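You operate a simulated robot arm through the tools that you are given. There is no shell and no other tool.

You are at the controls of a simulated robot arm. One attempt, no reset.

## Task
Check the cube press with the grey block and save the result.
Fine: block on the slide, slide in, load knob on CHECK, press GO, then SAVE when the display asks; leave the block inside. Set down upright: grey block.

The check looks at the end state, three seconds after you hand in, the way a careful person would. Anything else that was tipped, shoved, dropped, spilled or broken makes it a failure.

## Robot
A 7-joint arm with a fingered hand, fixed in place. Base frame: the origin is on the floor under the middle of its stand, x ahead of it, y to its left, z up; the work surface is at about z = 820. Lengths are in mm, angles in degrees, forces in N, time in s.
With the tool pointing down near the work surface it reaches from about 280 to 700 mm from the base axis. Its first joint turns from -69.0 to 172.0 degrees. Payload 3.4 kg.
The TCP is the grasp point between the finger pads, 25 mm short of the fingertips. In the tool frame z runs along the fingers and y along their closing line. The gripper opens to 88 mm; its body begins 29 mm behind the TCP. The gripper is a hand of 5 fingers: y runs from the thumb to the fingers, the wrist lies at [-13, -97, -162] in the tool frame, and closing takes about 1.5 s.
Orientation is told as [roll, pitch, yaw] about the base's x, y, z axes, in that order, counted from this pose: with the fingers straight down and the wrist toward the robot, the tool's x, y and z point along [0, 1, 0], [1, 0, 0] and [0, 0, -1] of the base frame.

## Interface
- The arm moves only by the tool move_arm. Its argument "rows" is a list of rows, each a list of 6 numbers: the turn, a rotation vector about the base's x, y, z in degrees, then the shift along the base's x, y, z in m. In form: [[wx, wy, wz, dx, dy, dz], ...]. A call has 1 to 20 rows; each row shifts and turns the commanded pose from where the row before left it. "jaw" is the closure in counts, from 0 (fully open) to 255 (shut), set as the call begins (left out, the last holds). Rows are played at 5 a second. More than 50 mm and 8.6 degrees between two rows, or a gripper value outside its range, and nothing of the call is played. Where a pose cannot be reached the arm comes as near as it can. A force on the tool above 40 N (or 10 N above the force at the start of the call, whichever is more), or a blocked arm, ends the call early, and 0.2 s more pass. The fingers move at their own pace (about 153 mm/s each) and stop on an object; they squeeze with about 26 N. The grip force told is the motor's: it shows also when the fingers shut on nothing. Time passes only in rows, and 0.2 s behind the last, so rows that do not move let the fingers close. The reply holds the time, the measured pose of the TCP, the force on the tool along the base axes, the opening and the grip force, in the units named above and with some noise, with the torque about the TCP (base axes, N m) and any sound that the robot's microphone picked up, and new pictures: "pictures" is both (left out), scene, wrist or none.
- Cameras (640 x 400 px; columns grow to the right, rows downward): "scene" is fixed at [51, -649.5, 1567.6]; the picture's right is [0.82, -0.57, 0.00], its down [-0.45, -0.65, -0.61] and it looks along [0.35, 0.50, -0.79] (base axes); focal length 309 px, centre (320, 200). "wrist" rides on the gripper at [59, -79, -105] in the tool frame; the picture's right is [-0.73, 0.32, -0.61], its down [-0.62, -0.68, 0.38] and it looks along [-0.29, 0.66, 0.70] (tool axes); focal length 234 px, centre (320, 200). There is no depth. A picture from a camera that has moved, and an enlarged one, comes with that camera's place and axes in the base frame and with its lens.
- slide_trunk(by): slides the trunk up (or, below 0, down) by that many mm; the arm rides with it, the base frame stays. It gives what a move gives, with no picture.
- set_fingers(index, middle, ring, little, thumb_bend, thumb_turn): sets how far each is bent, from 0 (flat) to 1 (curled in); at 0.3 the hand is open as for a grip, at 0.7 the pads meet at the TCP. One left out holds its place. A second passes; each finger stops where it meets its share of the squeeze, and holds until it gets a number again. A gripper value or a shape takes the hand back. It gives what a move gives, with no picture; readings hold the bend of each and the force on index, middle, ring, little, thumb and palm. thumb_turn goes from beside the hand (0) to across from the fingers (1), as for a grip.
- grasp_type(shape): the hand has 5 fingers and takes this shape, open, in about a second: jaw (thumb against the fingers, like two jaws); tri (thumb and two fingers); tip (a fingertip pinch); poke (one finger out to press); point (the index stretched); flat (the hand flat); cup (the hand cupped); fist (a fist). The gripper value then closes the fingers along that shape, each until it touches; the sizes above hold for jaw. It gives what a move gives, with no picture.
- inspect(camera, box): a new picture of the part [left, top, right, bottom] of that camera's present view, enlarged. No time passes.
- close_job(): hands the job in; it is judged then, once.

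Nothing tells you positions but the pictures and the camera data. Unless the task says otherwise, let go and move clear before handing in.

The tools are called after ">>>" by a JSON object that holds its "op" and its "data". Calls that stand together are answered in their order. move_arm: Moves the arm, as the interface text tells. Its arguments: {"type":"object","properties":{"rows":{"type":"array","items":{"type":"array","items":{"type":"number"}}},"jaw":{"type":"number"},"pictures":{"type":"string","enum":["both","scene","wrist","none"]}},"required":["rows"]} The other tools are called the same way: slide_trunk (by) moves the trunk up or down; grasp_type (shape) gives the hand a shape; set_fingers (index, middle, ring, little, thumb_bend, thumb_turn) moves the fingers one by one; inspect (camera, box) takes an enlarged picture of a part of a camera's view; close_job () hands the job in.

At the start:

```text
clock: 0.0
tool_pos: [264.5, -370.6, 1174.2]
orientation: [0.0, 0.1, 0.1]
wrist_force: [-0.2, -0.4, -0.2]
moment: [-0.01, -0.02, 0.01]
width: 87.6
grip_force: 0.1
shape: jaw
bend: [0.3, 0.3, 0.3, 0.3, 0.3, 0.98]
finger forces: [0.0, 0.0, 0.0, 0.0, 0.0, 0.0]
trunk travel left (down, up): [-675.0, 265.0]
```

scene: 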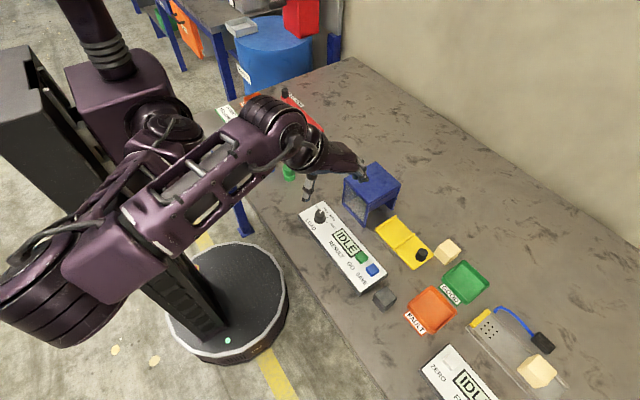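
wrist: 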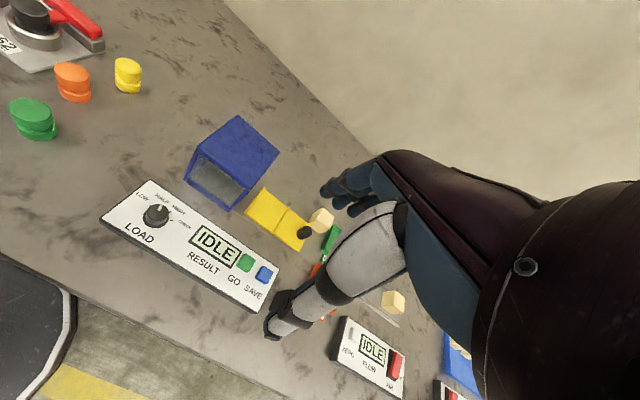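

I see a bench with a blue press, a yellow slide with a black knob, a white panel with the LOAD knob and GO/SAVE buttons, and a grey block near the panel's end. I'll enlarge the views first to locate things precisely.

>>> {"op": "inspect", "data": {"camera": "scene", "box": [290, 150, 450, 320]}}

>>> {"op": "inspect", "data": {"camera": "wrist", "box": [100, 100, 340, 330]}}

>>> {"op": "inspect", "data": {"camera": "scene", "box": [360, 220, 580, 400]}}

```text
2.35 times, centred on (370, 235) of scene
camera zoom: at [51.0, -649.5, 1567.6], right [0.82, -0.57, 0.0], down [-0.45, -0.65, -0.61], along [0.35, 0.5, -0.79], focal length 728 px, centre (202, 118)
```

zoom: 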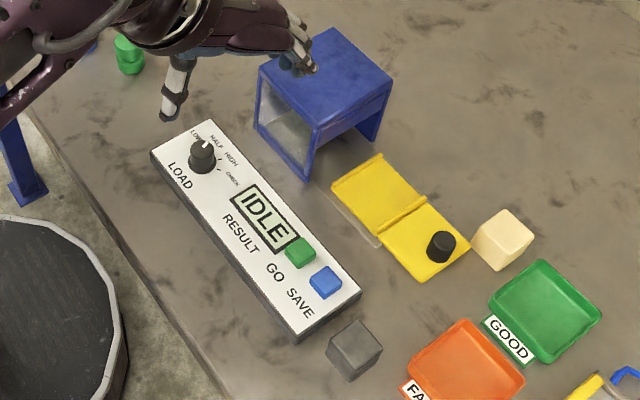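

```text
1.74 times, centred on (220, 215) of wrist
camera zoom: at [186.1, -312.0, 1278.4], right [0.32, -0.73, 0.61], down [-0.68, -0.62, -0.38], along [0.66, -0.29, -0.7], focal length 407 px, centre (494, 174)
```

zoom: 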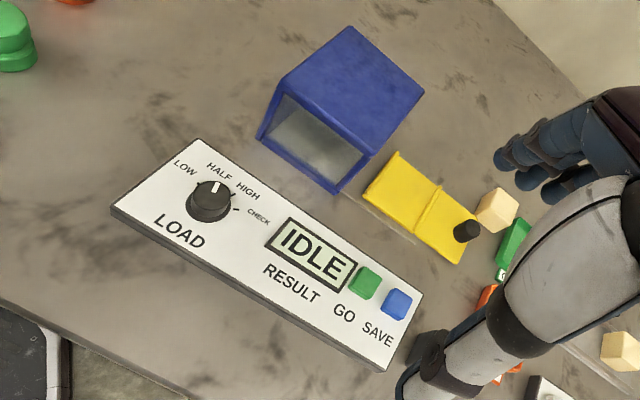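

```text
2.22 times, centred on (470, 310) of scene
camera zoom: at [51.0, -649.5, 1567.6], right [0.82, -0.57, 0.0], down [-0.45, -0.65, -0.61], along [0.35, 0.5, -0.79], focal length 687 px, centre (-13, -44)
```

zoom: 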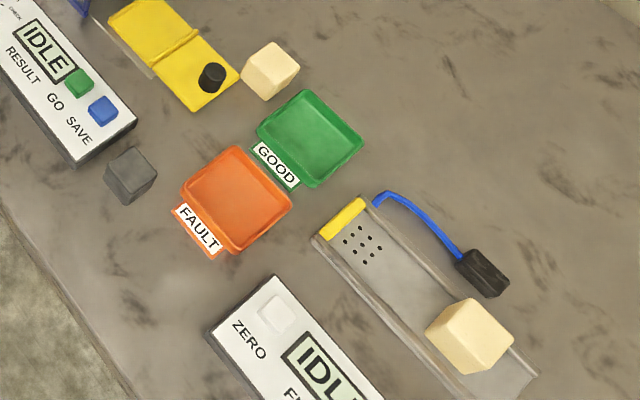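

The panel runs along the base y axis at about x≈348: knob near y≈-240, GO near -407, SAVE near -450. The slide is at about x 446–524, y -352 to -504, and the grey block is near (329,-515). I'll zoom in closer on the knob, block and slide before moving.

>>> {"op": "inspect", "data": {"camera": "scene", "box": [300, 195, 364, 235]}}

>>> {"op": "inspect", "data": {"camera": "scene", "box": [350, 270, 414, 330]}}

>>> {"op": "inspect", "data": {"camera": "scene", "box": [360, 200, 450, 275]}}

>>> {"op": "inspect", "data": {"camera": "wrist", "box": [120, 170, 220, 250]}}

>>> {"op": "inspect", "data": {"camera": "scene", "box": [270, 120, 410, 230]}}

```text
10.00 times, centred on (332, 215) of scene
camera zoom: at [51.0, -649.5, 1567.6], right [0.82, -0.57, 0.0], down [-0.45, -0.65, -0.61], along [0.35, 0.5, -0.79], focal length 3092 px, centre (200, 50)
```

zoom: 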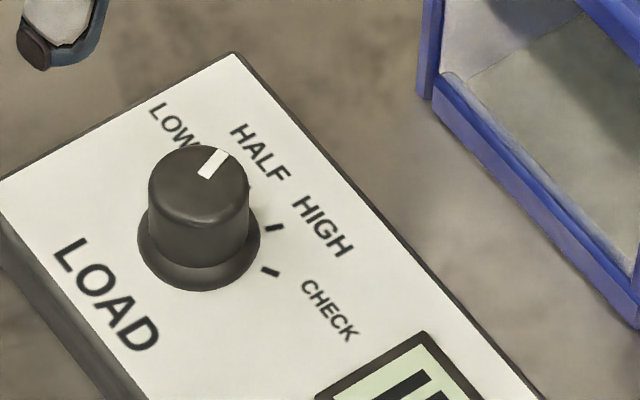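

```text
6.67 times, centred on (382, 300) of scene
camera zoom: at [51.0, -649.5, 1567.6], right [0.82, -0.57, 0.0], down [-0.45, -0.65, -0.61], along [0.35, 0.5, -0.79], focal length 2062 px, centre (-93, -467)
```

zoom: 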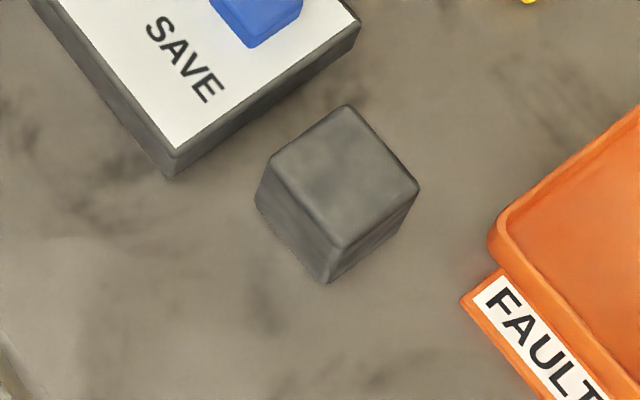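

```text
5.33 times, centred on (405, 238) of scene
camera zoom: at [51.0, -649.5, 1567.6], right [0.82, -0.57, 0.0], down [-0.45, -0.65, -0.61], along [0.35, 0.5, -0.79], focal length 1649 px, centre (-133, 0)
```

zoom: 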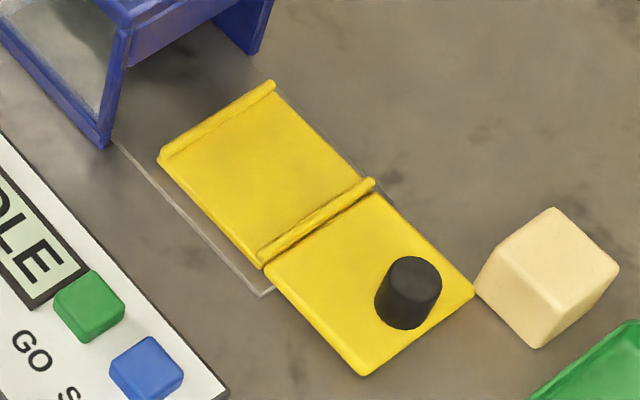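

```text
5.00 times, centred on (170, 210) of wrist
camera zoom: at [186.1, -312.0, 1278.4], right [0.32, -0.73, 0.61], down [-0.68, -0.62, -0.38], along [0.66, -0.29, -0.7], focal length 1171 px, centre (1070, 150)
```

zoom: 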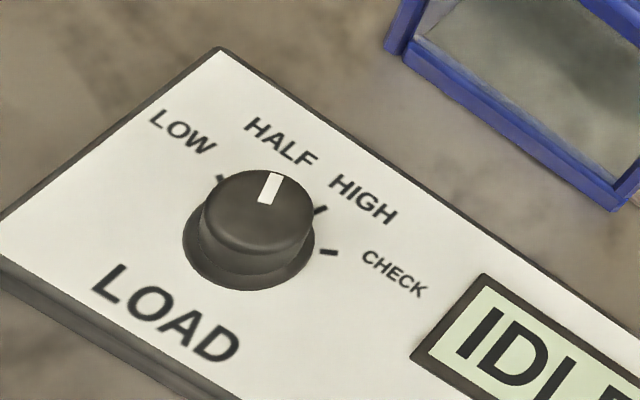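

```text
3.64 times, centred on (340, 175) of scene
camera zoom: at [51.0, -649.5, 1567.6], right [0.82, -0.57, 0.0], down [-0.45, -0.65, -0.61], along [0.35, 0.5, -0.79], focal length 1124 px, centre (247, 291)
```

zoom: 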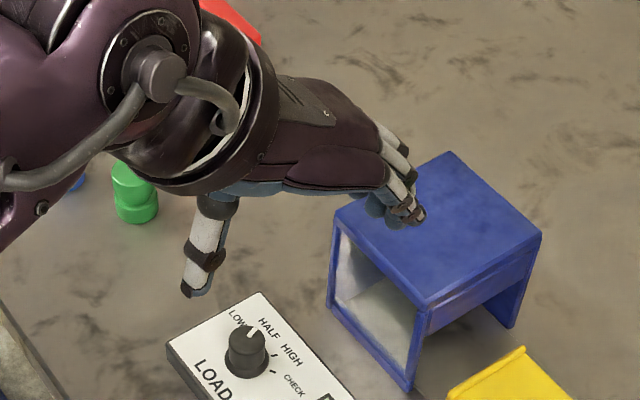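

The knob pointer is on HALF (about +20° from +x), CHECK is at about -60°, so it needs about an 80° clockwise turn. The block is about a 38 mm cube at (329.5,-519), squared with the base axes, in a tight gap between the panel and the FAULT tray, so I'll try the narrow three-finger shape and look at it.

>>> {"op": "grasp_type", "data": {"shape": "tri"}}

>>> {"op": "inspect", "data": {"camera": "wrist", "box": [0, 0, 640, 400]}}

>>> {"op": "inspect", "data": {"camera": "scene", "box": [270, 120, 410, 230]}}

```text
clock: 0.9
tool_pos: [264.8, -371.0, 1172.7]
orientation: [0.0, 0.0, 0.0]
wrist_force: [-0.5, -0.7, -0.1]
moment: [-0.01, 0.0, 0.04]
width: 87.4
grip_force: 0.2
shape: tri
bend: [0.3, 0.3, 0.99, 0.99, 0.3, 0.98]
finger forces: [0.1, 0.1, 0.0, 0.0, 0.0, 0.0]
trunk travel left (down, up): [-675.0, 265.0]
```

```text
1.00 times, centred on (320, 200) of wrist (not enlarged: the box is as wide or as high as the picture)
camera zoom: at [186.1, -312.0, 1278.4], right [0.32, -0.73, 0.61], down [-0.68, -0.62, -0.38], along [0.66, -0.29, -0.7], focal length 234 px, centre (320, 200)
```

zoom: 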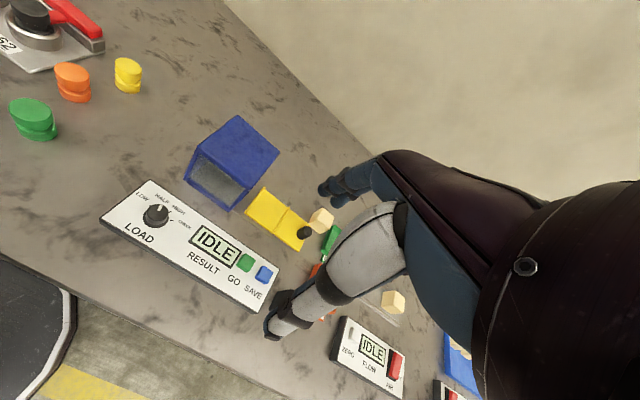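

```text
3.64 times, centred on (340, 175) of scene
camera zoom: at [51.0, -649.5, 1567.6], right [0.82, -0.57, 0.0], down [-0.45, -0.65, -0.61], along [0.35, 0.5, -0.79], focal length 1124 px, centre (247, 291)
```

zoom: 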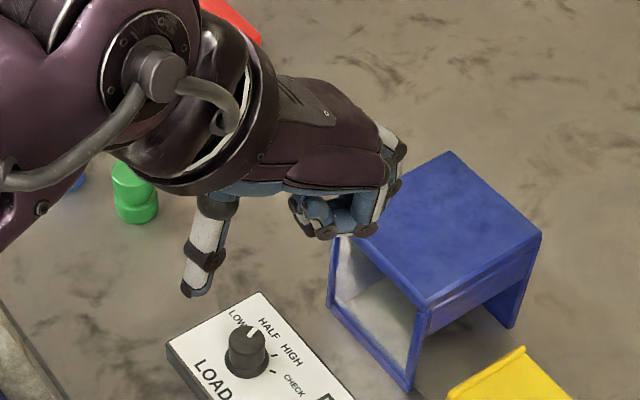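

The ring and little fingers curl on the −y side, leaving index, middle and thumb for a narrower grip. I'll move over the grey block at a safe height.

>>> {"op": "move_arm", "data": {"rows": [[0, 0, 0, 0.01, -0.025, -0.01], [0, 0, 0, 0.011, -0.026, -0.03], [0, 0, 0, 0.011, -0.026, -0.03], [0, 0, 0, 0.011, -0.026, -0.03], [0, 0, 0, 0.011, -0.025, -0.03], [0, 0, 0, 0.011, -0.02, -0.03], [0, 0, 0, 0, 0, -0.012]], "pictures": "both"}}

```text
clock: 2.5
tool_pos: [329.6, -520.0, 1000.8]
orientation: [0.0, -0.1, 0.0]
wrist_force: [-0.5, -0.3, -0.4]
moment: [0.03, 0.0, -0.04]
width: 87.7
grip_force: 0.0
shape: tri
bend: [0.3, 0.3, 0.99, 0.99, 0.3, 0.98]
finger forces: [0.1, 0.0, 0.0, 0.0, 0.1, 0.0]
trunk travel left (down, up): [-675.0, 265.0]
camera wrist: at [250.7, -460.6, 1106.5], right [0.32, -0.73, 0.61], down [-0.68, -0.62, -0.38], along [0.66, -0.29, -0.7], focal length 234 px, centre (320, 200)
```

scene: 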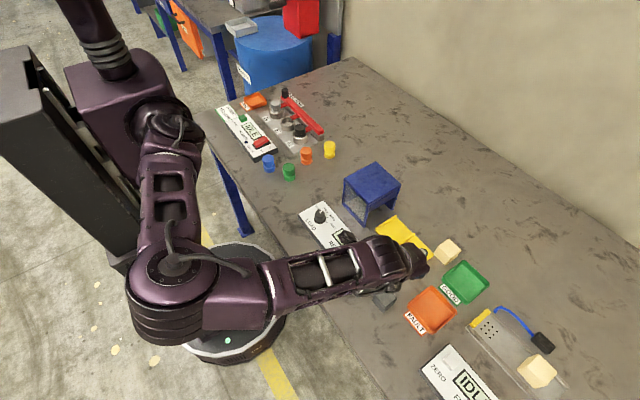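
wrist: 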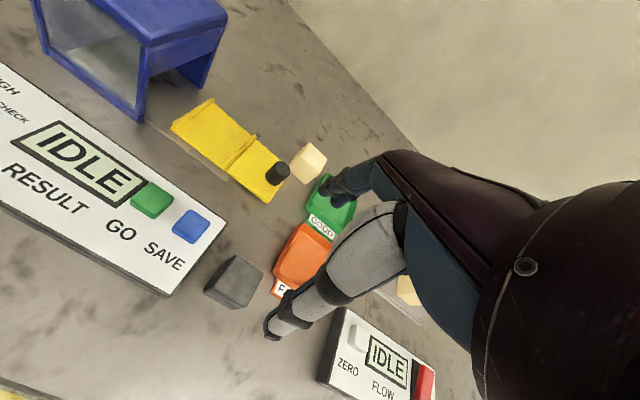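

The pose is reachable with the hand straight down. I'll verify the block's position from this closer view before descending.

>>> {"op": "inspect", "data": {"camera": "wrist", "box": [180, 170, 360, 350]}}

>>> {"op": "inspect", "data": {"camera": "scene", "box": [340, 220, 450, 330]}}

```text
2.22 times, centred on (270, 260) of wrist
camera zoom: at [250.7, -460.6, 1106.5], right [0.32, -0.73, 0.61], down [-0.68, -0.62, -0.38], along [0.66, -0.29, -0.7], focal length 520 px, centre (431, 67)
```

zoom: 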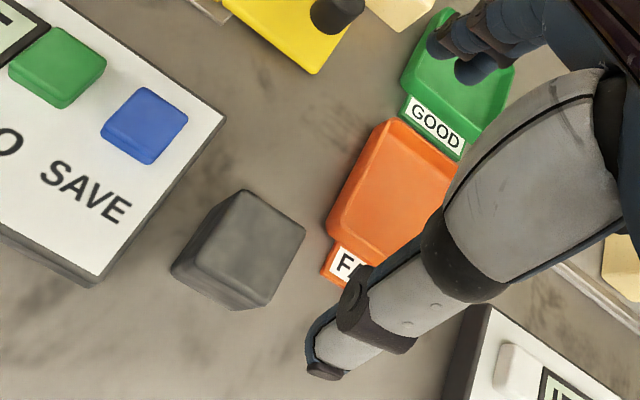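

```text
3.64 times, centred on (395, 275) of scene
camera zoom: at [51.0, -649.5, 1567.6], right [0.82, -0.57, 0.0], down [-0.45, -0.65, -0.61], along [0.35, 0.5, -0.79], focal length 1124 px, centre (47, -73)
```

zoom: 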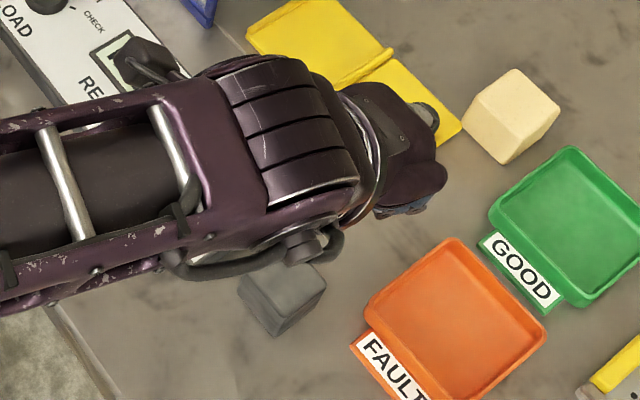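

The wrist view agrees with the block position to a few mm. I'll descend in stages with the hand open around the block.

>>> {"op": "move_arm", "data": {"rows": [[0, 0, 0, 0, 0, -0.03], [0, 0, 0, 0, 0, -0.03], [0, 0, 0, 0, 0, -0.03], [0, 0, 0, 0, 0, -0.02], [0, 0, 0, 0, 0, -0.015]], "pictures": "both"}}

```text
clock: 3.7
tool_pos: [330.3, -519.8, 875.4]
orientation: [0.1, 0.1, 0.0]
wrist_force: [-0.1, 0.0, 0.3]
moment: [0.05, 0.05, -0.01]
width: 87.8
grip_force: 0.1
shape: tri
bend: [0.3, 0.3, 0.99, 0.99, 0.3, 0.98]
finger forces: [0.0, 0.0, 0.0, 0.1, 0.0, 0.0]
trunk travel left (down, up): [-675.0, 265.0]
camera wrist: at [251.5, -461.0, 981.5], right [0.32, -0.73, 0.61], down [-0.68, -0.62, -0.38], along [0.66, -0.29, -0.7], focal length 234 px, centre (320, 200)
```

scene: 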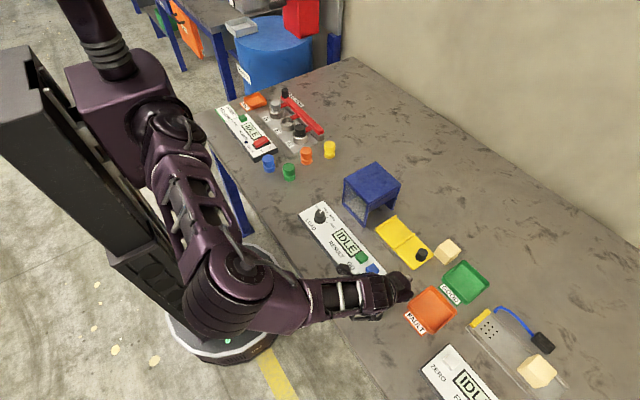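
wrist: 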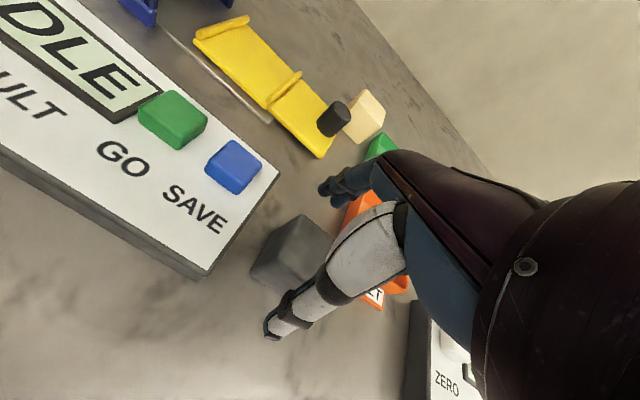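

The hand is around the block with no contact so far. I'll check the view for clearance to the panel and forearm before the last few centimetres.

>>> {"op": "inspect", "data": {"camera": "scene", "box": [290, 230, 450, 340]}}

>>> {"op": "inspect", "data": {"camera": "wrist", "box": [220, 150, 440, 350]}}

```text
3.64 times, centred on (370, 285) of scene
camera zoom: at [51.0, -649.5, 1567.6], right [0.82, -0.57, 0.0], down [-0.45, -0.65, -0.61], along [0.35, 0.5, -0.79], focal length 1124 px, centre (138, -109)
```

zoom: 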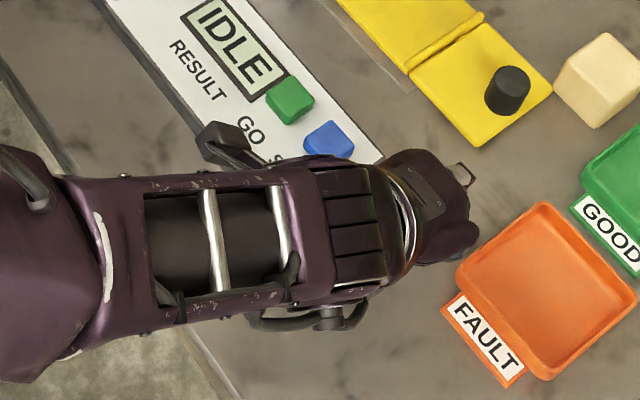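

```text
2.00 times, centred on (330, 250) of wrist
camera zoom: at [251.5, -461.0, 981.5], right [0.32, -0.73, 0.61], down [-0.68, -0.62, -0.38], along [0.66, -0.29, -0.7], focal length 468 px, centre (300, 100)
```

zoom: 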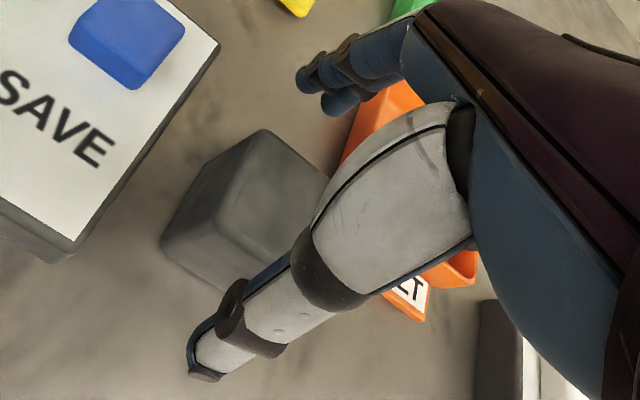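

The dark part over the panel is the wrist camera itself, well above it. I'll lower about 23 mm more, then close on the block.

>>> {"op": "move_arm", "data": {"rows": [[0, 0, 0, 0, 0, -0.008], [0, 0, 0, 0, 0, -0.008], [0, 0, 0, 0, 0, -0.007]], "pictures": "none"}}

>>> {"op": "move_arm", "data": {"rows": [[0, 0, 0, 0, 0, 0], [0, 0, 0, 0, 0, 0], [0, 0, 0, 0, 0, 0], [0, 0, 0, 0, 0, 0], [0, 0, 0, 0, 0, 0], [0, 0, 0, 0, 0, 0], [0, 0, 0, 0, 0, 0], [0, 0, 0, 0, 0, 0]], "jaw": 255, "pictures": "both"}}

```text
clock: 4.5
tool_pos: [330.4, -520.0, 854.8]
orientation: [-0.2, -0.3, -0.1]
wrist_force: [2.2, -1.9, 8.1]
moment: [-0.16, -0.1, 0.02]
width: 87.7
grip_force: 0.0
shape: tri
bend: [0.3, 0.3, 0.99, 0.99, 0.3, 0.98]
finger forces: [0.0, 0.1, 9.4, 0.0, 0.0, 0.0]
trunk travel left (down, up): [-675.0, 265.0]
```

```text
clock: 6.3
tool_pos: [329.6, -517.9, 855.0]
orientation: [0.0, -0.2, 0.0]
wrist_force: [4.8, -7.7, 21.4]
moment: [-0.46, -0.32, 0.0]
width: 34.2
grip_force: 26.1
shape: tri
bend: [0.74, 0.56, 1.0, 1.0, 0.69, 1.0]
finger forces: [12.7, 12.1, 23.2, 0.1, 23.3, 0.0]
trunk travel left (down, up): [-675.0, 265.0]
camera wrist: at [250.9, -459.1, 959.9], right [0.32, -0.72, 0.61], down [-0.68, -0.62, -0.38], along [0.66, -0.29, -0.69], focal length 234 px, centre (320, 200)
```

scene: 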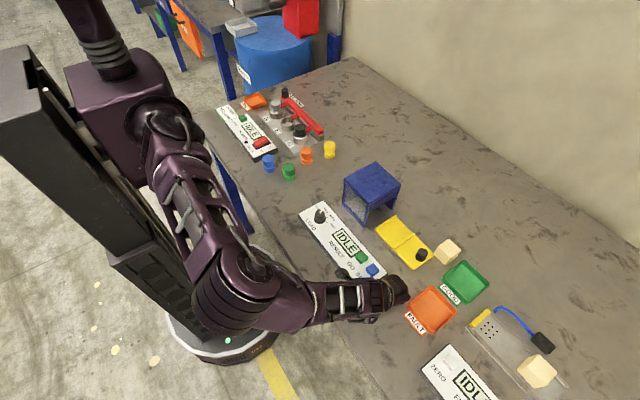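
wrist: 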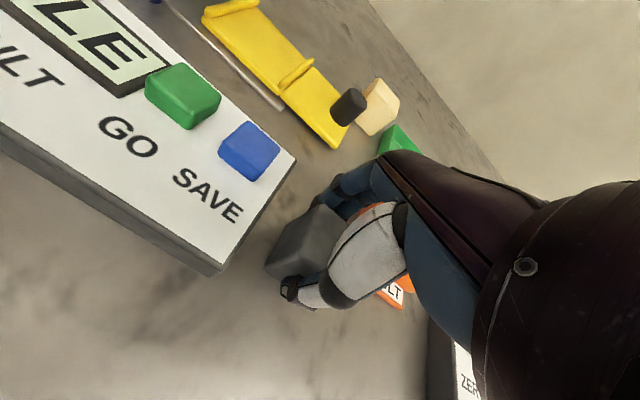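

The thumb, index and middle have closed, but the curled ring finger seems to be pressing on top of the block (23 N). I'll look closely before lifting.

>>> {"op": "inspect", "data": {"camera": "wrist", "box": [250, 150, 430, 320]}}

>>> {"op": "inspect", "data": {"camera": "scene", "box": [330, 250, 430, 330]}}

```text
2.35 times, centred on (340, 235) of wrist
camera zoom: at [250.9, -459.1, 959.9], right [0.32, -0.72, 0.61], down [-0.68, -0.62, -0.38], along [0.66, -0.29, -0.69], focal length 551 px, centre (273, 118)
```

zoom: 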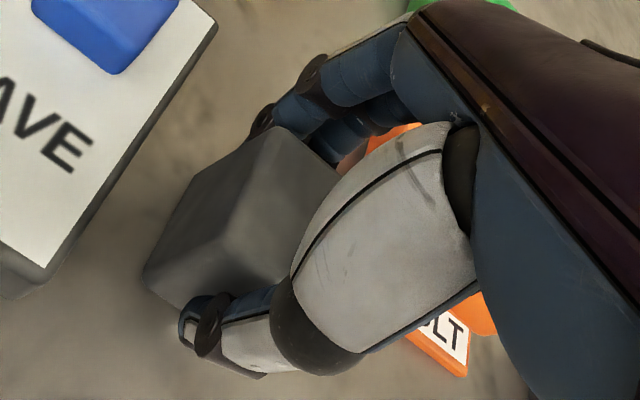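

```text
5.00 times, centred on (380, 290) of scene
camera zoom: at [51.0, -649.5, 1567.6], right [0.82, -0.57, 0.0], down [-0.45, -0.65, -0.61], along [0.35, 0.5, -0.79], focal length 1546 px, centre (20, -250)
```

zoom: 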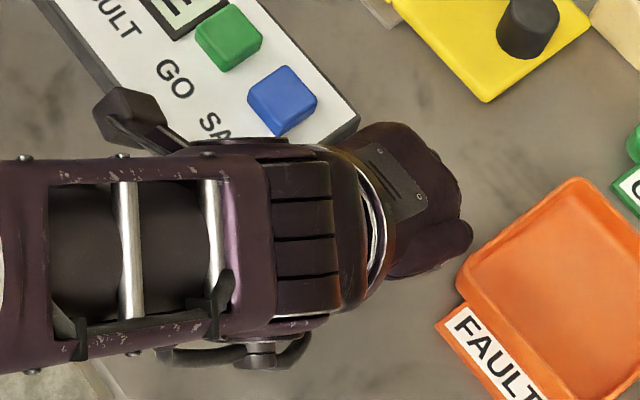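

The curled ring finger overlaps the block top, so this shape doesn't suit it. I'll open, back straight up, and check the finger positions to choose a different finger set (middle, ring and thumb).

>>> {"op": "move_arm", "data": {"rows": [[0, 0, 0, 0, 0, 0.001], [0, 0, 0, 0, 0, 0.002], [0, 0, 0, 0, 0, 0], [0, 0, 0, 0, 0, 0.002], [0, 0, 0, 0, 0, 0.0], [0, 0, 0, 0, 0, 0.01], [0, 0, 0, 0, 0, 0.02], [0, 0, 0, 0, 0, 0.025], [0, 0, 0, 0, 0, 0.025]], "jaw": 0, "pictures": "both"}}

>>> {"op": "inspect", "data": {"camera": "wrist", "box": [220, 150, 440, 350]}}

```text
clock: 8.3
tool_pos: [330.0, -518.3, 938.8]
orientation: [-0.1, 0.0, -0.1]
wrist_force: [-0.3, 1.1, -0.4]
moment: [0.0, 0.0, -0.03]
width: 87.5
grip_force: 0.1
shape: tri
bend: [0.3, 0.3, 0.99, 0.99, 0.3, 0.98]
finger forces: [0.0, 0.1, 0.0, 0.0, 0.0, 0.0]
trunk travel left (down, up): [-675.0, 265.0]
camera wrist: at [251.0, -459.3, 1043.6], right [0.32, -0.73, 0.61], down [-0.68, -0.62, -0.38], along [0.66, -0.29, -0.7], focal length 234 px, centre (320, 200)
```

scene: 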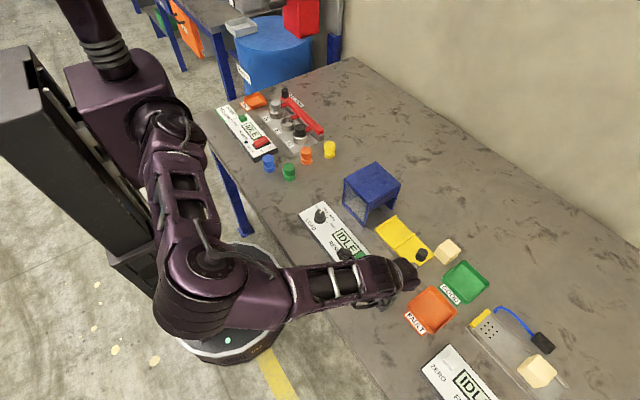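
wrist: 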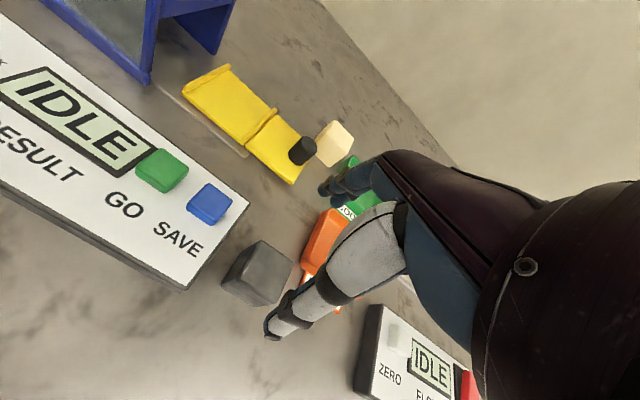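

```text
2.00 times, centred on (330, 250) of wrist
camera zoom: at [251.0, -459.3, 1043.6], right [0.32, -0.73, 0.61], down [-0.68, -0.62, -0.38], along [0.66, -0.29, -0.7], focal length 468 px, centre (300, 100)
```

zoom: 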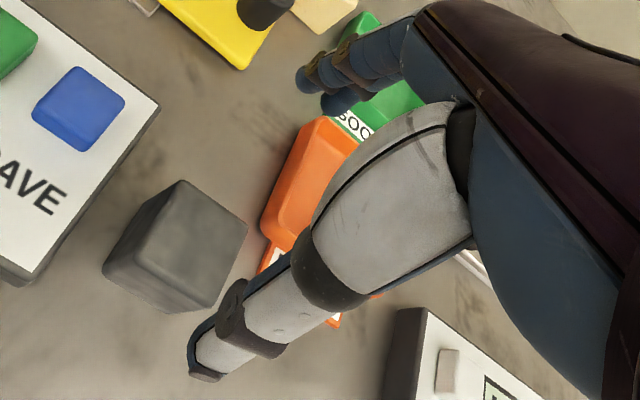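

The block hasn't moved. The fingers sit off-centre: index near tool x≈+14, ring near ≈-22, so shifting the hand about 9 mm toward −y puts index and middle on the block and the curled ring past its edge. I'll descend again there, watching for contact.

>>> {"op": "move_arm", "data": {"rows": [[0, 0, 0, 0, -0.009, 0], [0, 0, 0, 0, 0, -0.025], [0, 0, 0, 0, 0, -0.025], [0, 0, 0, 0, 0, -0.015], [0, 0, 0, 0, 0, -0.008], [0, 0, 0, 0, 0, -0.006], [0, 0, 0, 0, 0, -0.003]], "pictures": "wrist"}}

```text
clock: 9.9
tool_pos: [328.4, -528.5, 855.2]
orientation: [0.0, 0.0, 0.0]
wrist_force: [0.5, 0.3, 0.2]
moment: [-0.01, 0.01, 0.01]
width: 87.4
grip_force: 0.1
shape: tri
bend: [0.3, 0.3, 0.99, 0.99, 0.3, 0.98]
finger forces: [0.1, 0.0, 0.1, 0.0, 0.0, 0.0]
trunk travel left (down, up): [-675.0, 265.0]
camera wrist: at [250.8, -469.1, 961.1], right [0.32, -0.73, 0.61], down [-0.68, -0.62, -0.38], along [0.66, -0.29, -0.7], focal length 234 px, centre (320, 200)
```

wrist: 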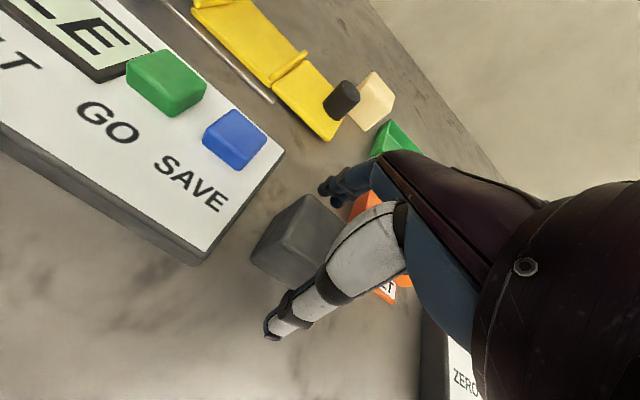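

No ring contact this time. I'll lower a few mm more and close.

>>> {"op": "move_arm", "data": {"rows": [[0, 0, 0, 0, 0, -0.002], [0, 0, 0, 0, 0, -0.002]], "pictures": "none"}}

>>> {"op": "move_arm", "data": {"rows": [[0, 0, 0, 0, 0, 0], [0, 0, 0, 0, 0, 0], [0, 0, 0, 0, 0, 0], [0, 0, 0, 0, 0, 0], [0, 0, 0, 0, 0, 0], [0, 0, 0, 0, 0, 0], [0, 0, 0, 0, 0, 0], [0, 0, 0, 0, 0, 0]], "jaw": 255, "pictures": "wrist"}}

>>> {"op": "inspect", "data": {"camera": "wrist", "box": [250, 150, 430, 320]}}

```text
clock: 10.5
tool_pos: [330.1, -527.8, 852.8]
orientation: [0.0, 0.0, 0.0]
wrist_force: [0.1, -0.4, -0.1]
moment: [-0.01, -0.02, 0.03]
width: 87.7
grip_force: 0.0
shape: tri
bend: [0.3, 0.3, 0.99, 0.99, 0.3, 0.98]
finger forces: [0.1, 0.0, 0.0, 0.0, 0.0, 0.1]
trunk travel left (down, up): [-675.0, 265.0]
```

```text
clock: 12.3
tool_pos: [329.8, -527.9, 851.6]
orientation: [0.0, 0.0, 0.0]
wrist_force: [0.1, 0.7, -0.3]
moment: [-0.01, 0.03, 0.05]
width: 34.2
grip_force: 26.1
shape: tri
bend: [0.74, 0.56, 1.0, 1.0, 0.68, 1.0]
finger forces: [12.3, 11.4, 0.1, 0.1, 23.6, 0.1]
trunk travel left (down, up): [-675.0, 265.0]
camera wrist: at [251.2, -469.1, 957.2], right [0.32, -0.73, 0.61], down [-0.68, -0.62, -0.38], along [0.66, -0.29, -0.7], focal length 234 px, centre (320, 200)
```

wrist: 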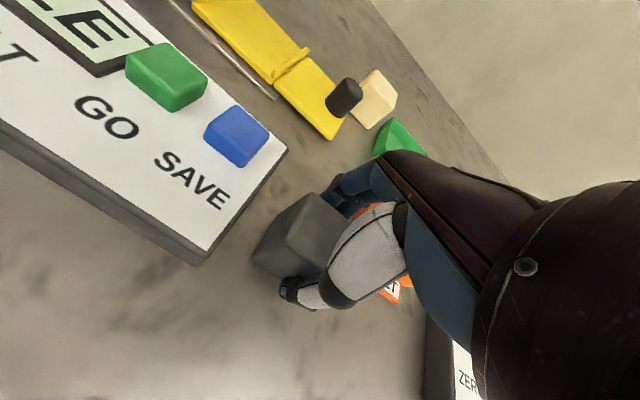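

```text
2.35 times, centred on (340, 235) of wrist
camera zoom: at [251.2, -469.1, 957.2], right [0.32, -0.73, 0.61], down [-0.68, -0.62, -0.38], along [0.66, -0.29, -0.7], focal length 551 px, centre (273, 118)
```

zoom: 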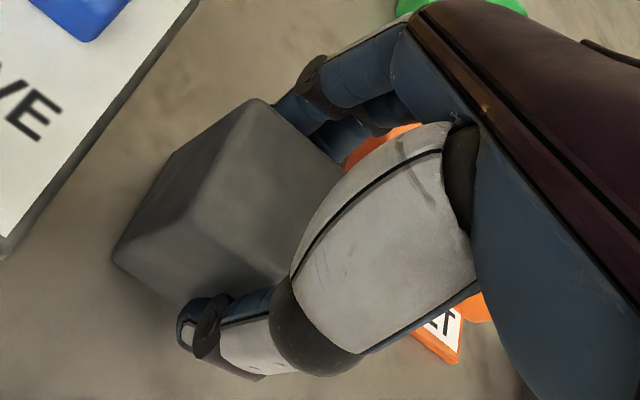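

The grip is clean now: index, middle and thumb at full squeeze and no ring contact. I'll lift straight up and check the hold.

>>> {"op": "move_arm", "data": {"rows": [[0, 0, 0, 0, 0, 0.005], [0, 0, 0, 0, 0, 0.015], [0, 0, 0, 0, 0, 0.03], [0, 0, 0, 0, 0, 0.03], [0, 0, 0, 0, 0, 0.03], [0, 0, 0, 0, 0, 0.03]], "pictures": "both"}}

>>> {"op": "inspect", "data": {"camera": "wrist", "box": [250, 150, 430, 320]}}

```text
clock: 13.7
tool_pos: [328.9, -528.2, 992.3]
orientation: [0.0, 0.1, 0.0]
wrist_force: [-0.1, -0.7, -2.1]
moment: [-0.04, -0.01, 0.03]
width: 34.3
grip_force: 26.1
shape: tri
bend: [0.74, 0.56, 1.0, 1.0, 0.68, 1.0]
finger forces: [12.0, 11.7, 0.0, 0.0, 23.7, 0.0]
trunk travel left (down, up): [-675.0, 265.0]
camera wrist: at [250.5, -468.8, 1098.2], right [0.32, -0.73, 0.61], down [-0.68, -0.62, -0.38], along [0.66, -0.29, -0.7], focal length 234 px, centre (320, 200)
```

scene: 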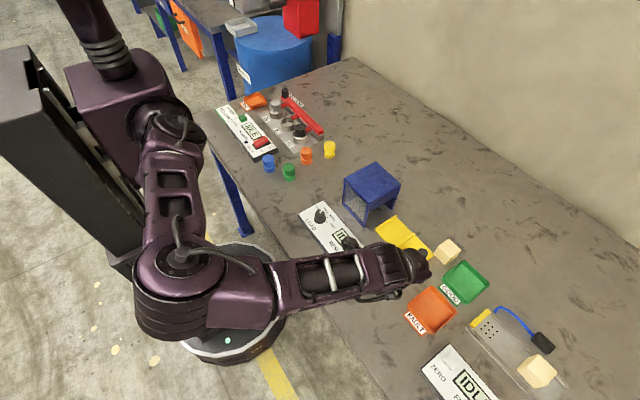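
wrist: 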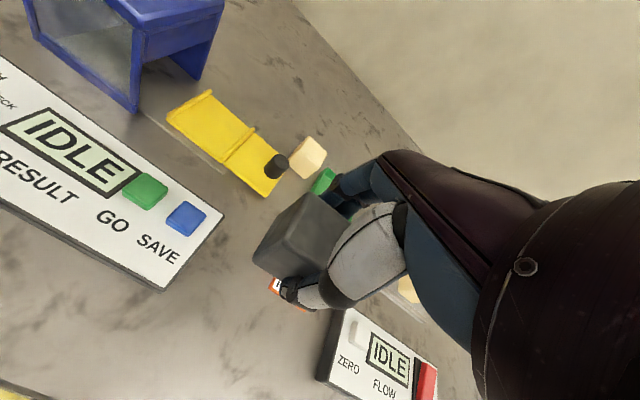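

```text
2.35 times, centred on (340, 235) of wrist
camera zoom: at [250.5, -468.8, 1098.2], right [0.32, -0.73, 0.61], down [-0.68, -0.62, -0.38], along [0.66, -0.29, -0.7], focal length 551 px, centre (273, 118)
```

zoom: 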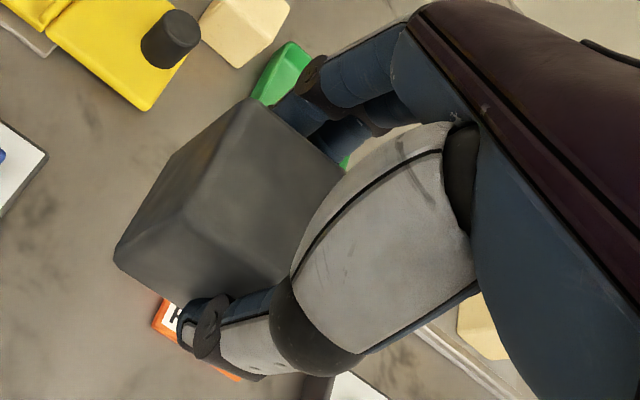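

The block is held firmly and level (about 2 N extra weight). I'll carry it across to above the slide's nest, around (485,-392) for the block centre.

>>> {"op": "move_arm", "data": {"rows": [[0, 0, 0, 0.026, 0.021, 0], [0, 0, 0, 0.026, 0.021, 0], [0, 0, 0, 0.026, 0.022, 0], [0, 0, 0, 0.026, 0.022, 0], [0, 0, 0, 0.026, 0.021, 0], [0, 0, 0, 0.026, 0.021, -0.01], [0, 0, 0, 0, 0, -0.02], [0, 0, 0, 0, 0, -0.02]], "pictures": "both"}}

>>> {"op": "inspect", "data": {"camera": "wrist", "box": [180, 100, 400, 320]}}

>>> {"op": "inspect", "data": {"camera": "scene", "box": [330, 150, 460, 290]}}

```text
clock: 15.5
tool_pos: [486.6, -400.4, 940.9]
orientation: [0.1, 0.0, -0.1]
wrist_force: [-0.3, 0.1, -2.7]
moment: [-0.03, 0.0, -0.01]
width: 34.2
grip_force: 26.0
shape: tri
bend: [0.74, 0.56, 1.0, 1.0, 0.68, 1.0]
finger forces: [12.1, 11.8, 0.1, 0.0, 23.8, 0.0]
trunk travel left (down, up): [-675.0, 265.0]
camera wrist: at [408.4, -342.0, 1046.8], right [0.32, -0.73, 0.61], down [-0.68, -0.62, -0.38], along [0.66, -0.29, -0.7], focal length 234 px, centre (320, 200)
```

scene: 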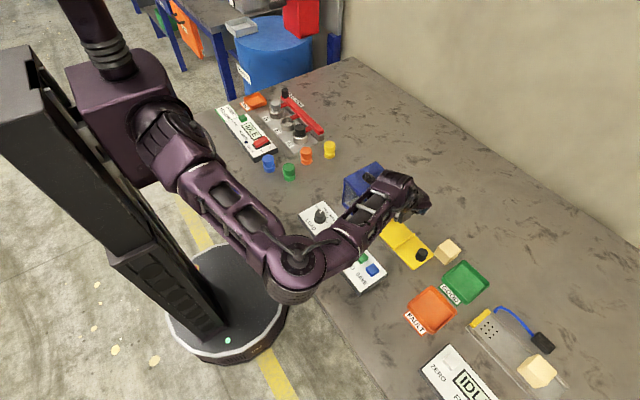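
wrist: 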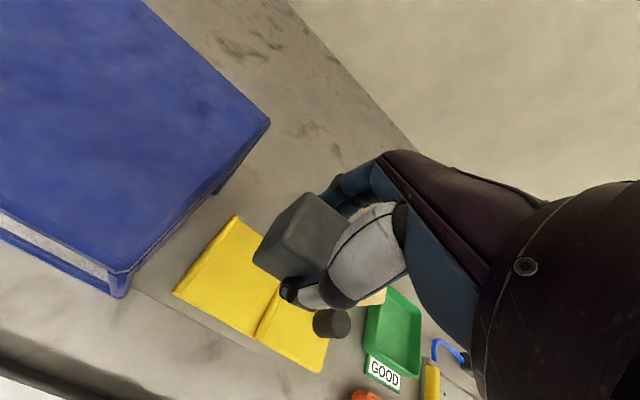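

```text
1.82 times, centred on (290, 210) of wrist
camera zoom: at [408.4, -342.0, 1046.8], right [0.32, -0.73, 0.61], down [-0.68, -0.62, -0.38], along [0.66, -0.29, -0.7], focal length 426 px, centre (374, 182)
```

zoom: 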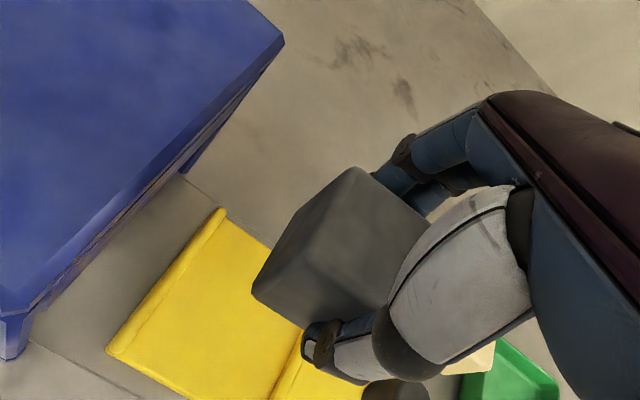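

```text
2.86 times, centred on (395, 220) of scene
camera zoom: at [51.0, -649.5, 1567.6], right [0.82, -0.57, 0.0], down [-0.45, -0.65, -0.61], along [0.35, 0.5, -0.79], focal length 884 px, centre (106, 143)
```

zoom: 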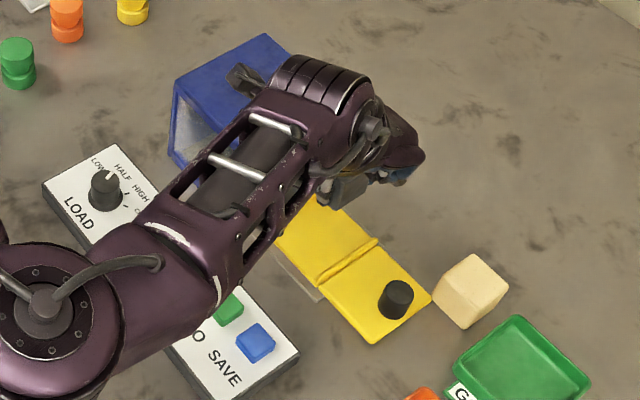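

The block hangs right over the nest. I'll lower in stages, checking elbow clearance over the panel and feeling for contact.

>>> {"op": "move_arm", "data": {"rows": [[0, 0, 0, 0, 0, -0.015], [0, 0, 0, 0, 0, -0.015], [0, 0, 0, 0, 0, -0.015], [0, 0, 0, 0, 0, -0.015]], "pictures": "both"}}

>>> {"op": "inspect", "data": {"camera": "scene", "box": [240, 150, 460, 320]}}

>>> {"op": "inspect", "data": {"camera": "wrist", "box": [180, 100, 400, 320]}}

```text
clock: 16.5
tool_pos: [486.6, -401.8, 882.1]
orientation: [0.1, 0.0, 0.0]
wrist_force: [-0.8, 0.6, -3.7]
moment: [-0.04, 0.0, -0.01]
width: 34.1
grip_force: 26.4
shape: tri
bend: [0.74, 0.56, 1.0, 1.0, 0.68, 1.0]
finger forces: [11.9, 11.6, 0.0, 0.1, 23.7, 0.1]
trunk travel left (down, up): [-675.0, 265.0]
camera wrist: at [407.7, -341.7, 986.9], right [0.32, -0.73, 0.61], down [-0.68, -0.62, -0.38], along [0.66, -0.29, -0.7], focal length 234 px, centre (320, 200)
```

scene: 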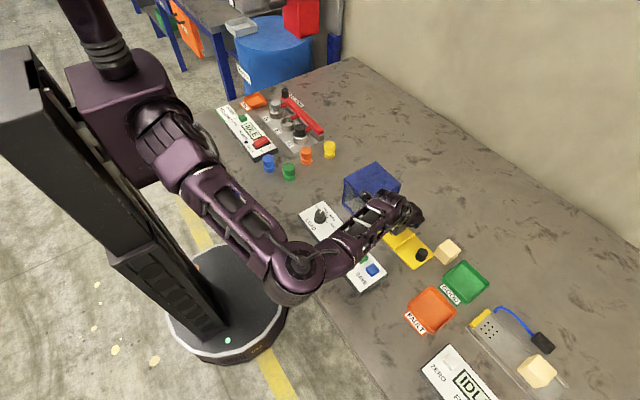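
wrist: 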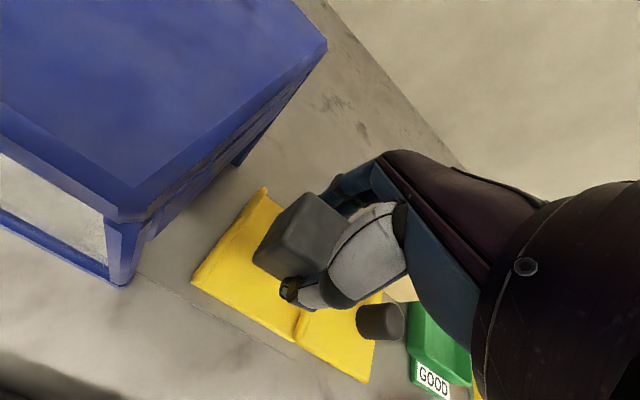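

```text
2.35 times, centred on (350, 235) of scene
camera zoom: at [51.0, -649.5, 1567.6], right [0.82, -0.57, 0.0], down [-0.45, -0.65, -0.61], along [0.35, 0.5, -0.79], focal length 728 px, centre (249, 118)
```

zoom: 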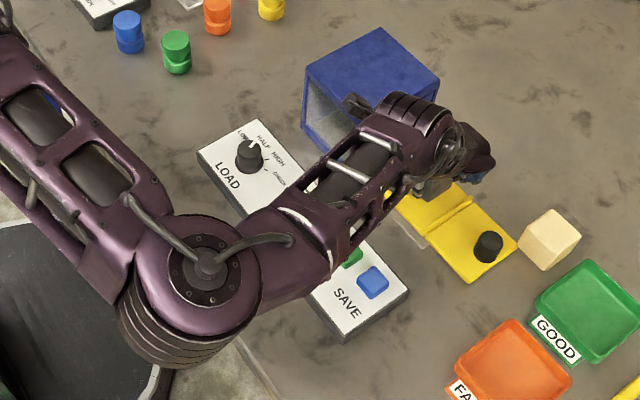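

```text
1.82 times, centred on (290, 210) of wrist
camera zoom: at [407.7, -341.7, 986.9], right [0.32, -0.73, 0.61], down [-0.68, -0.62, -0.38], along [0.66, -0.29, -0.7], focal length 426 px, centre (374, 182)
```

zoom: 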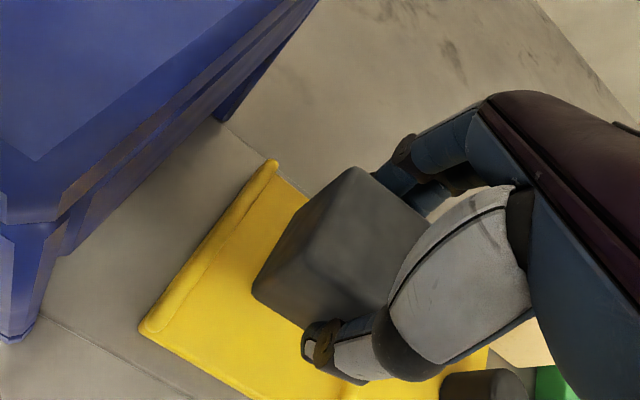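

The elbow stays high and the forearm slopes down to the wrist, so it's clear. Now I'll lower gently toward the plate, feeling for contact.

>>> {"op": "move_arm", "data": {"rows": [[0, 0, 0, 0, 0, -0.006], [0, 0, 0, 0, 0, -0.005], [0, 0, 0, 0, 0, -0.003], [0, 0, 0, 0, 0, -0.002], [0, 0, 0, 0, 0, -0.001]], "pictures": "none"}}

```text
clock: 17.7
tool_pos: [485.3, -400.1, 865.1]
orientation: [0.0, 0.0, 0.0]
wrist_force: [0.1, -0.4, -2.7]
moment: [-0.01, -0.01, 0.05]
width: 34.1
grip_force: 26.0
shape: tri
bend: [0.74, 0.56, 1.0, 1.0, 0.68, 1.0]
finger forces: [11.9, 11.6, 0.0, 0.1, 23.7, 0.0]
trunk travel left (down, up): [-675.0, 265.0]
```

>>> {"op": "move_arm", "data": {"rows": [[0, 0, 0, 0, 0, -0.001], [0, 0, 0, 0, 0, -0.001], [0, 0, 0, 0, 0, -0.001]], "pictures": "none"}}

>>> {"op": "inspect", "data": {"camera": "wrist", "box": [180, 100, 400, 320]}}

```text
clock: 18.5
tool_pos: [486.4, -400.3, 864.4]
orientation: [0.0, -0.2, 0.0]
wrist_force: [1.3, -1.5, 5.4]
moment: [0.0, 0.05, 0.0]
width: 34.0
grip_force: 25.9
shape: tri
bend: [0.74, 0.56, 1.0, 1.0, 0.68, 1.0]
finger forces: [12.6, 12.1, 0.0, 0.0, 24.2, 0.1]
trunk travel left (down, up): [-675.0, 265.0]
```

```text
1.82 times, centred on (290, 210) of wrist
camera zoom: at [407.2, -340.9, 968.5], right [0.32, -0.73, 0.61], down [-0.68, -0.62, -0.39], along [0.66, -0.29, -0.69], focal length 426 px, centre (374, 182)
```

zoom: 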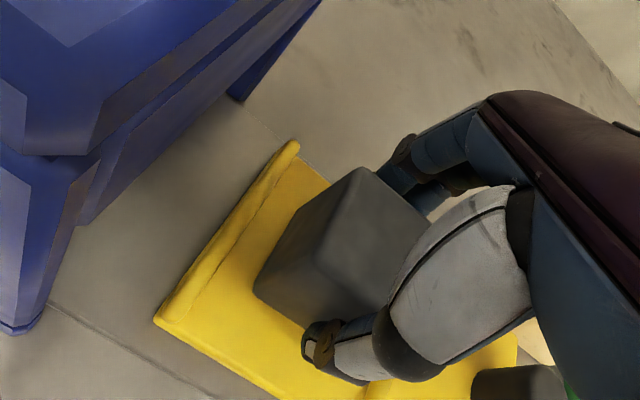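

Contact felt: the force went up by about 8 N, so the block is resting on the plate. I'll open the fingers without moving and then look.

>>> {"op": "move_arm", "data": {"rows": [[0, 0, 0, 0, 0, 0], [0, 0, 0, 0, 0, 0], [0, 0, 0, 0, 0, 0], [0, 0, 0, 0, 0, 0], [0, 0, 0, 0, 0, 0], [0, 0, 0, 0, 0, 0]], "jaw": 0, "pictures": "wrist"}}

```text
clock: 19.9
tool_pos: [485.4, -400.2, 862.5]
orientation: [-0.1, -0.1, 0.1]
wrist_force: [-0.3, 0.2, -0.5]
moment: [0.02, 0.01, -0.01]
width: 87.8
grip_force: 0.1
shape: tri
bend: [0.3, 0.3, 0.99, 0.99, 0.3, 0.98]
finger forces: [0.1, 0.0, 0.0, 0.1, 0.0, 0.1]
trunk travel left (down, up): [-675.0, 265.0]
camera wrist: at [407.3, -341.0, 967.4], right [0.32, -0.73, 0.61], down [-0.68, -0.62, -0.38], along [0.66, -0.29, -0.7], focal length 234 px, centre (320, 200)
```

wrist: 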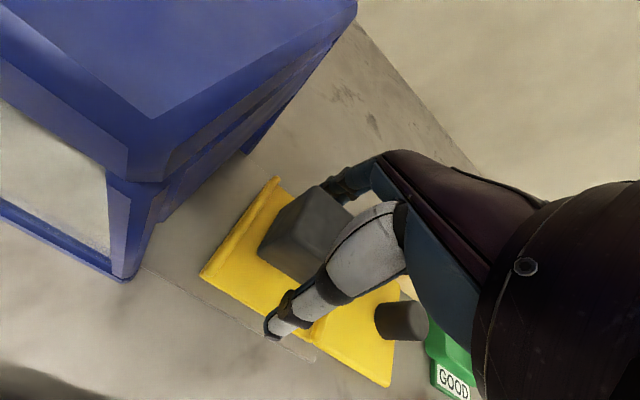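

Released cleanly with the block sitting on the plate. I'll rise straight up and check.

>>> {"op": "move_arm", "data": {"rows": [[0, 0, 0, 0, 0, 0.01], [0, 0, 0, 0, 0, 0.02], [0, 0, 0, 0, 0, 0.03], [0, 0, 0, 0, 0, 0.03], [0, 0, 0, 0, 0, 0.03]], "pictures": "both"}}

>>> {"op": "inspect", "data": {"camera": "wrist", "box": [150, 150, 370, 370]}}

>>> {"op": "inspect", "data": {"camera": "scene", "box": [340, 160, 460, 290]}}

```text
clock: 21.1
tool_pos: [486.9, -399.9, 981.2]
orientation: [0.0, -0.1, 0.0]
wrist_force: [0.4, -0.1, -0.6]
moment: [0.01, 0.01, 0.01]
width: 87.4
grip_force: 0.1
shape: tri
bend: [0.3, 0.3, 0.99, 0.99, 0.3, 0.98]
finger forces: [0.0, 0.1, 0.0, 0.0, 0.0, 0.1]
trunk travel left (down, up): [-675.0, 265.0]
camera wrist: at [407.0, -339.9, 1087.4], right [0.32, -0.73, 0.61], down [-0.68, -0.62, -0.38], along [0.66, -0.29, -0.7], focal length 234 px, centre (320, 200)
```

scene: 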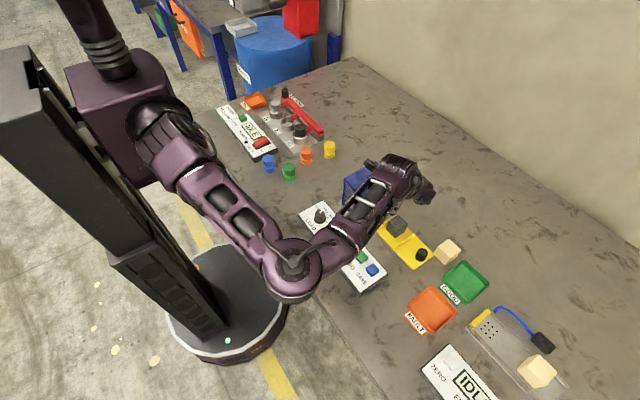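
wrist: 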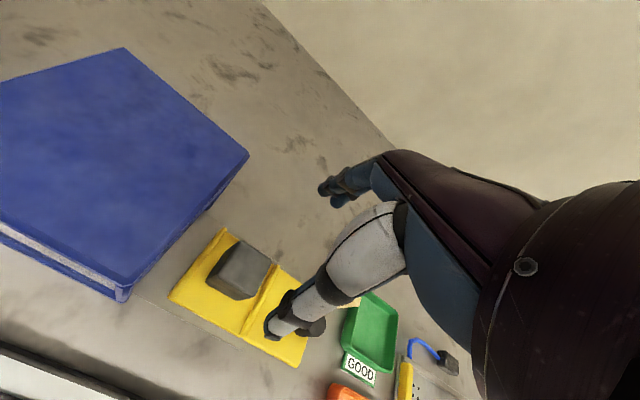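

```text
1.82 times, centred on (260, 260) of wrist
camera zoom: at [407.0, -339.9, 1087.4], right [0.32, -0.73, 0.61], down [-0.68, -0.62, -0.38], along [0.66, -0.29, -0.7], focal length 426 px, centre (429, 91)
```

zoom: 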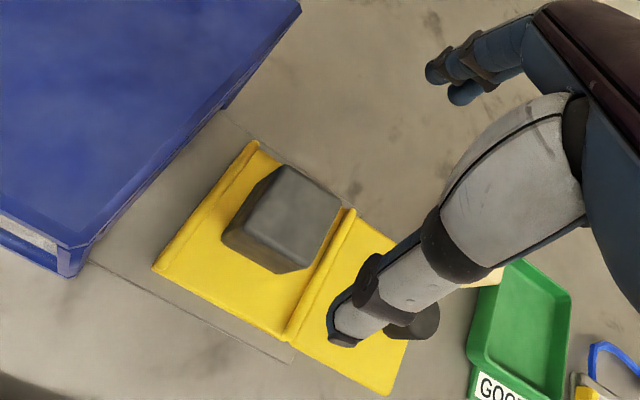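

```text
3.08 times, centred on (400, 225) of scene
camera zoom: at [51.0, -649.5, 1567.6], right [0.82, -0.57, 0.0], down [-0.45, -0.65, -0.61], along [0.35, 0.5, -0.79], focal length 952 px, centre (74, 123)
```

zoom: 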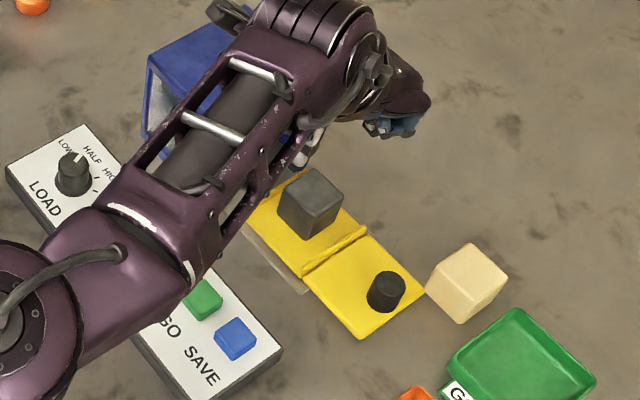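

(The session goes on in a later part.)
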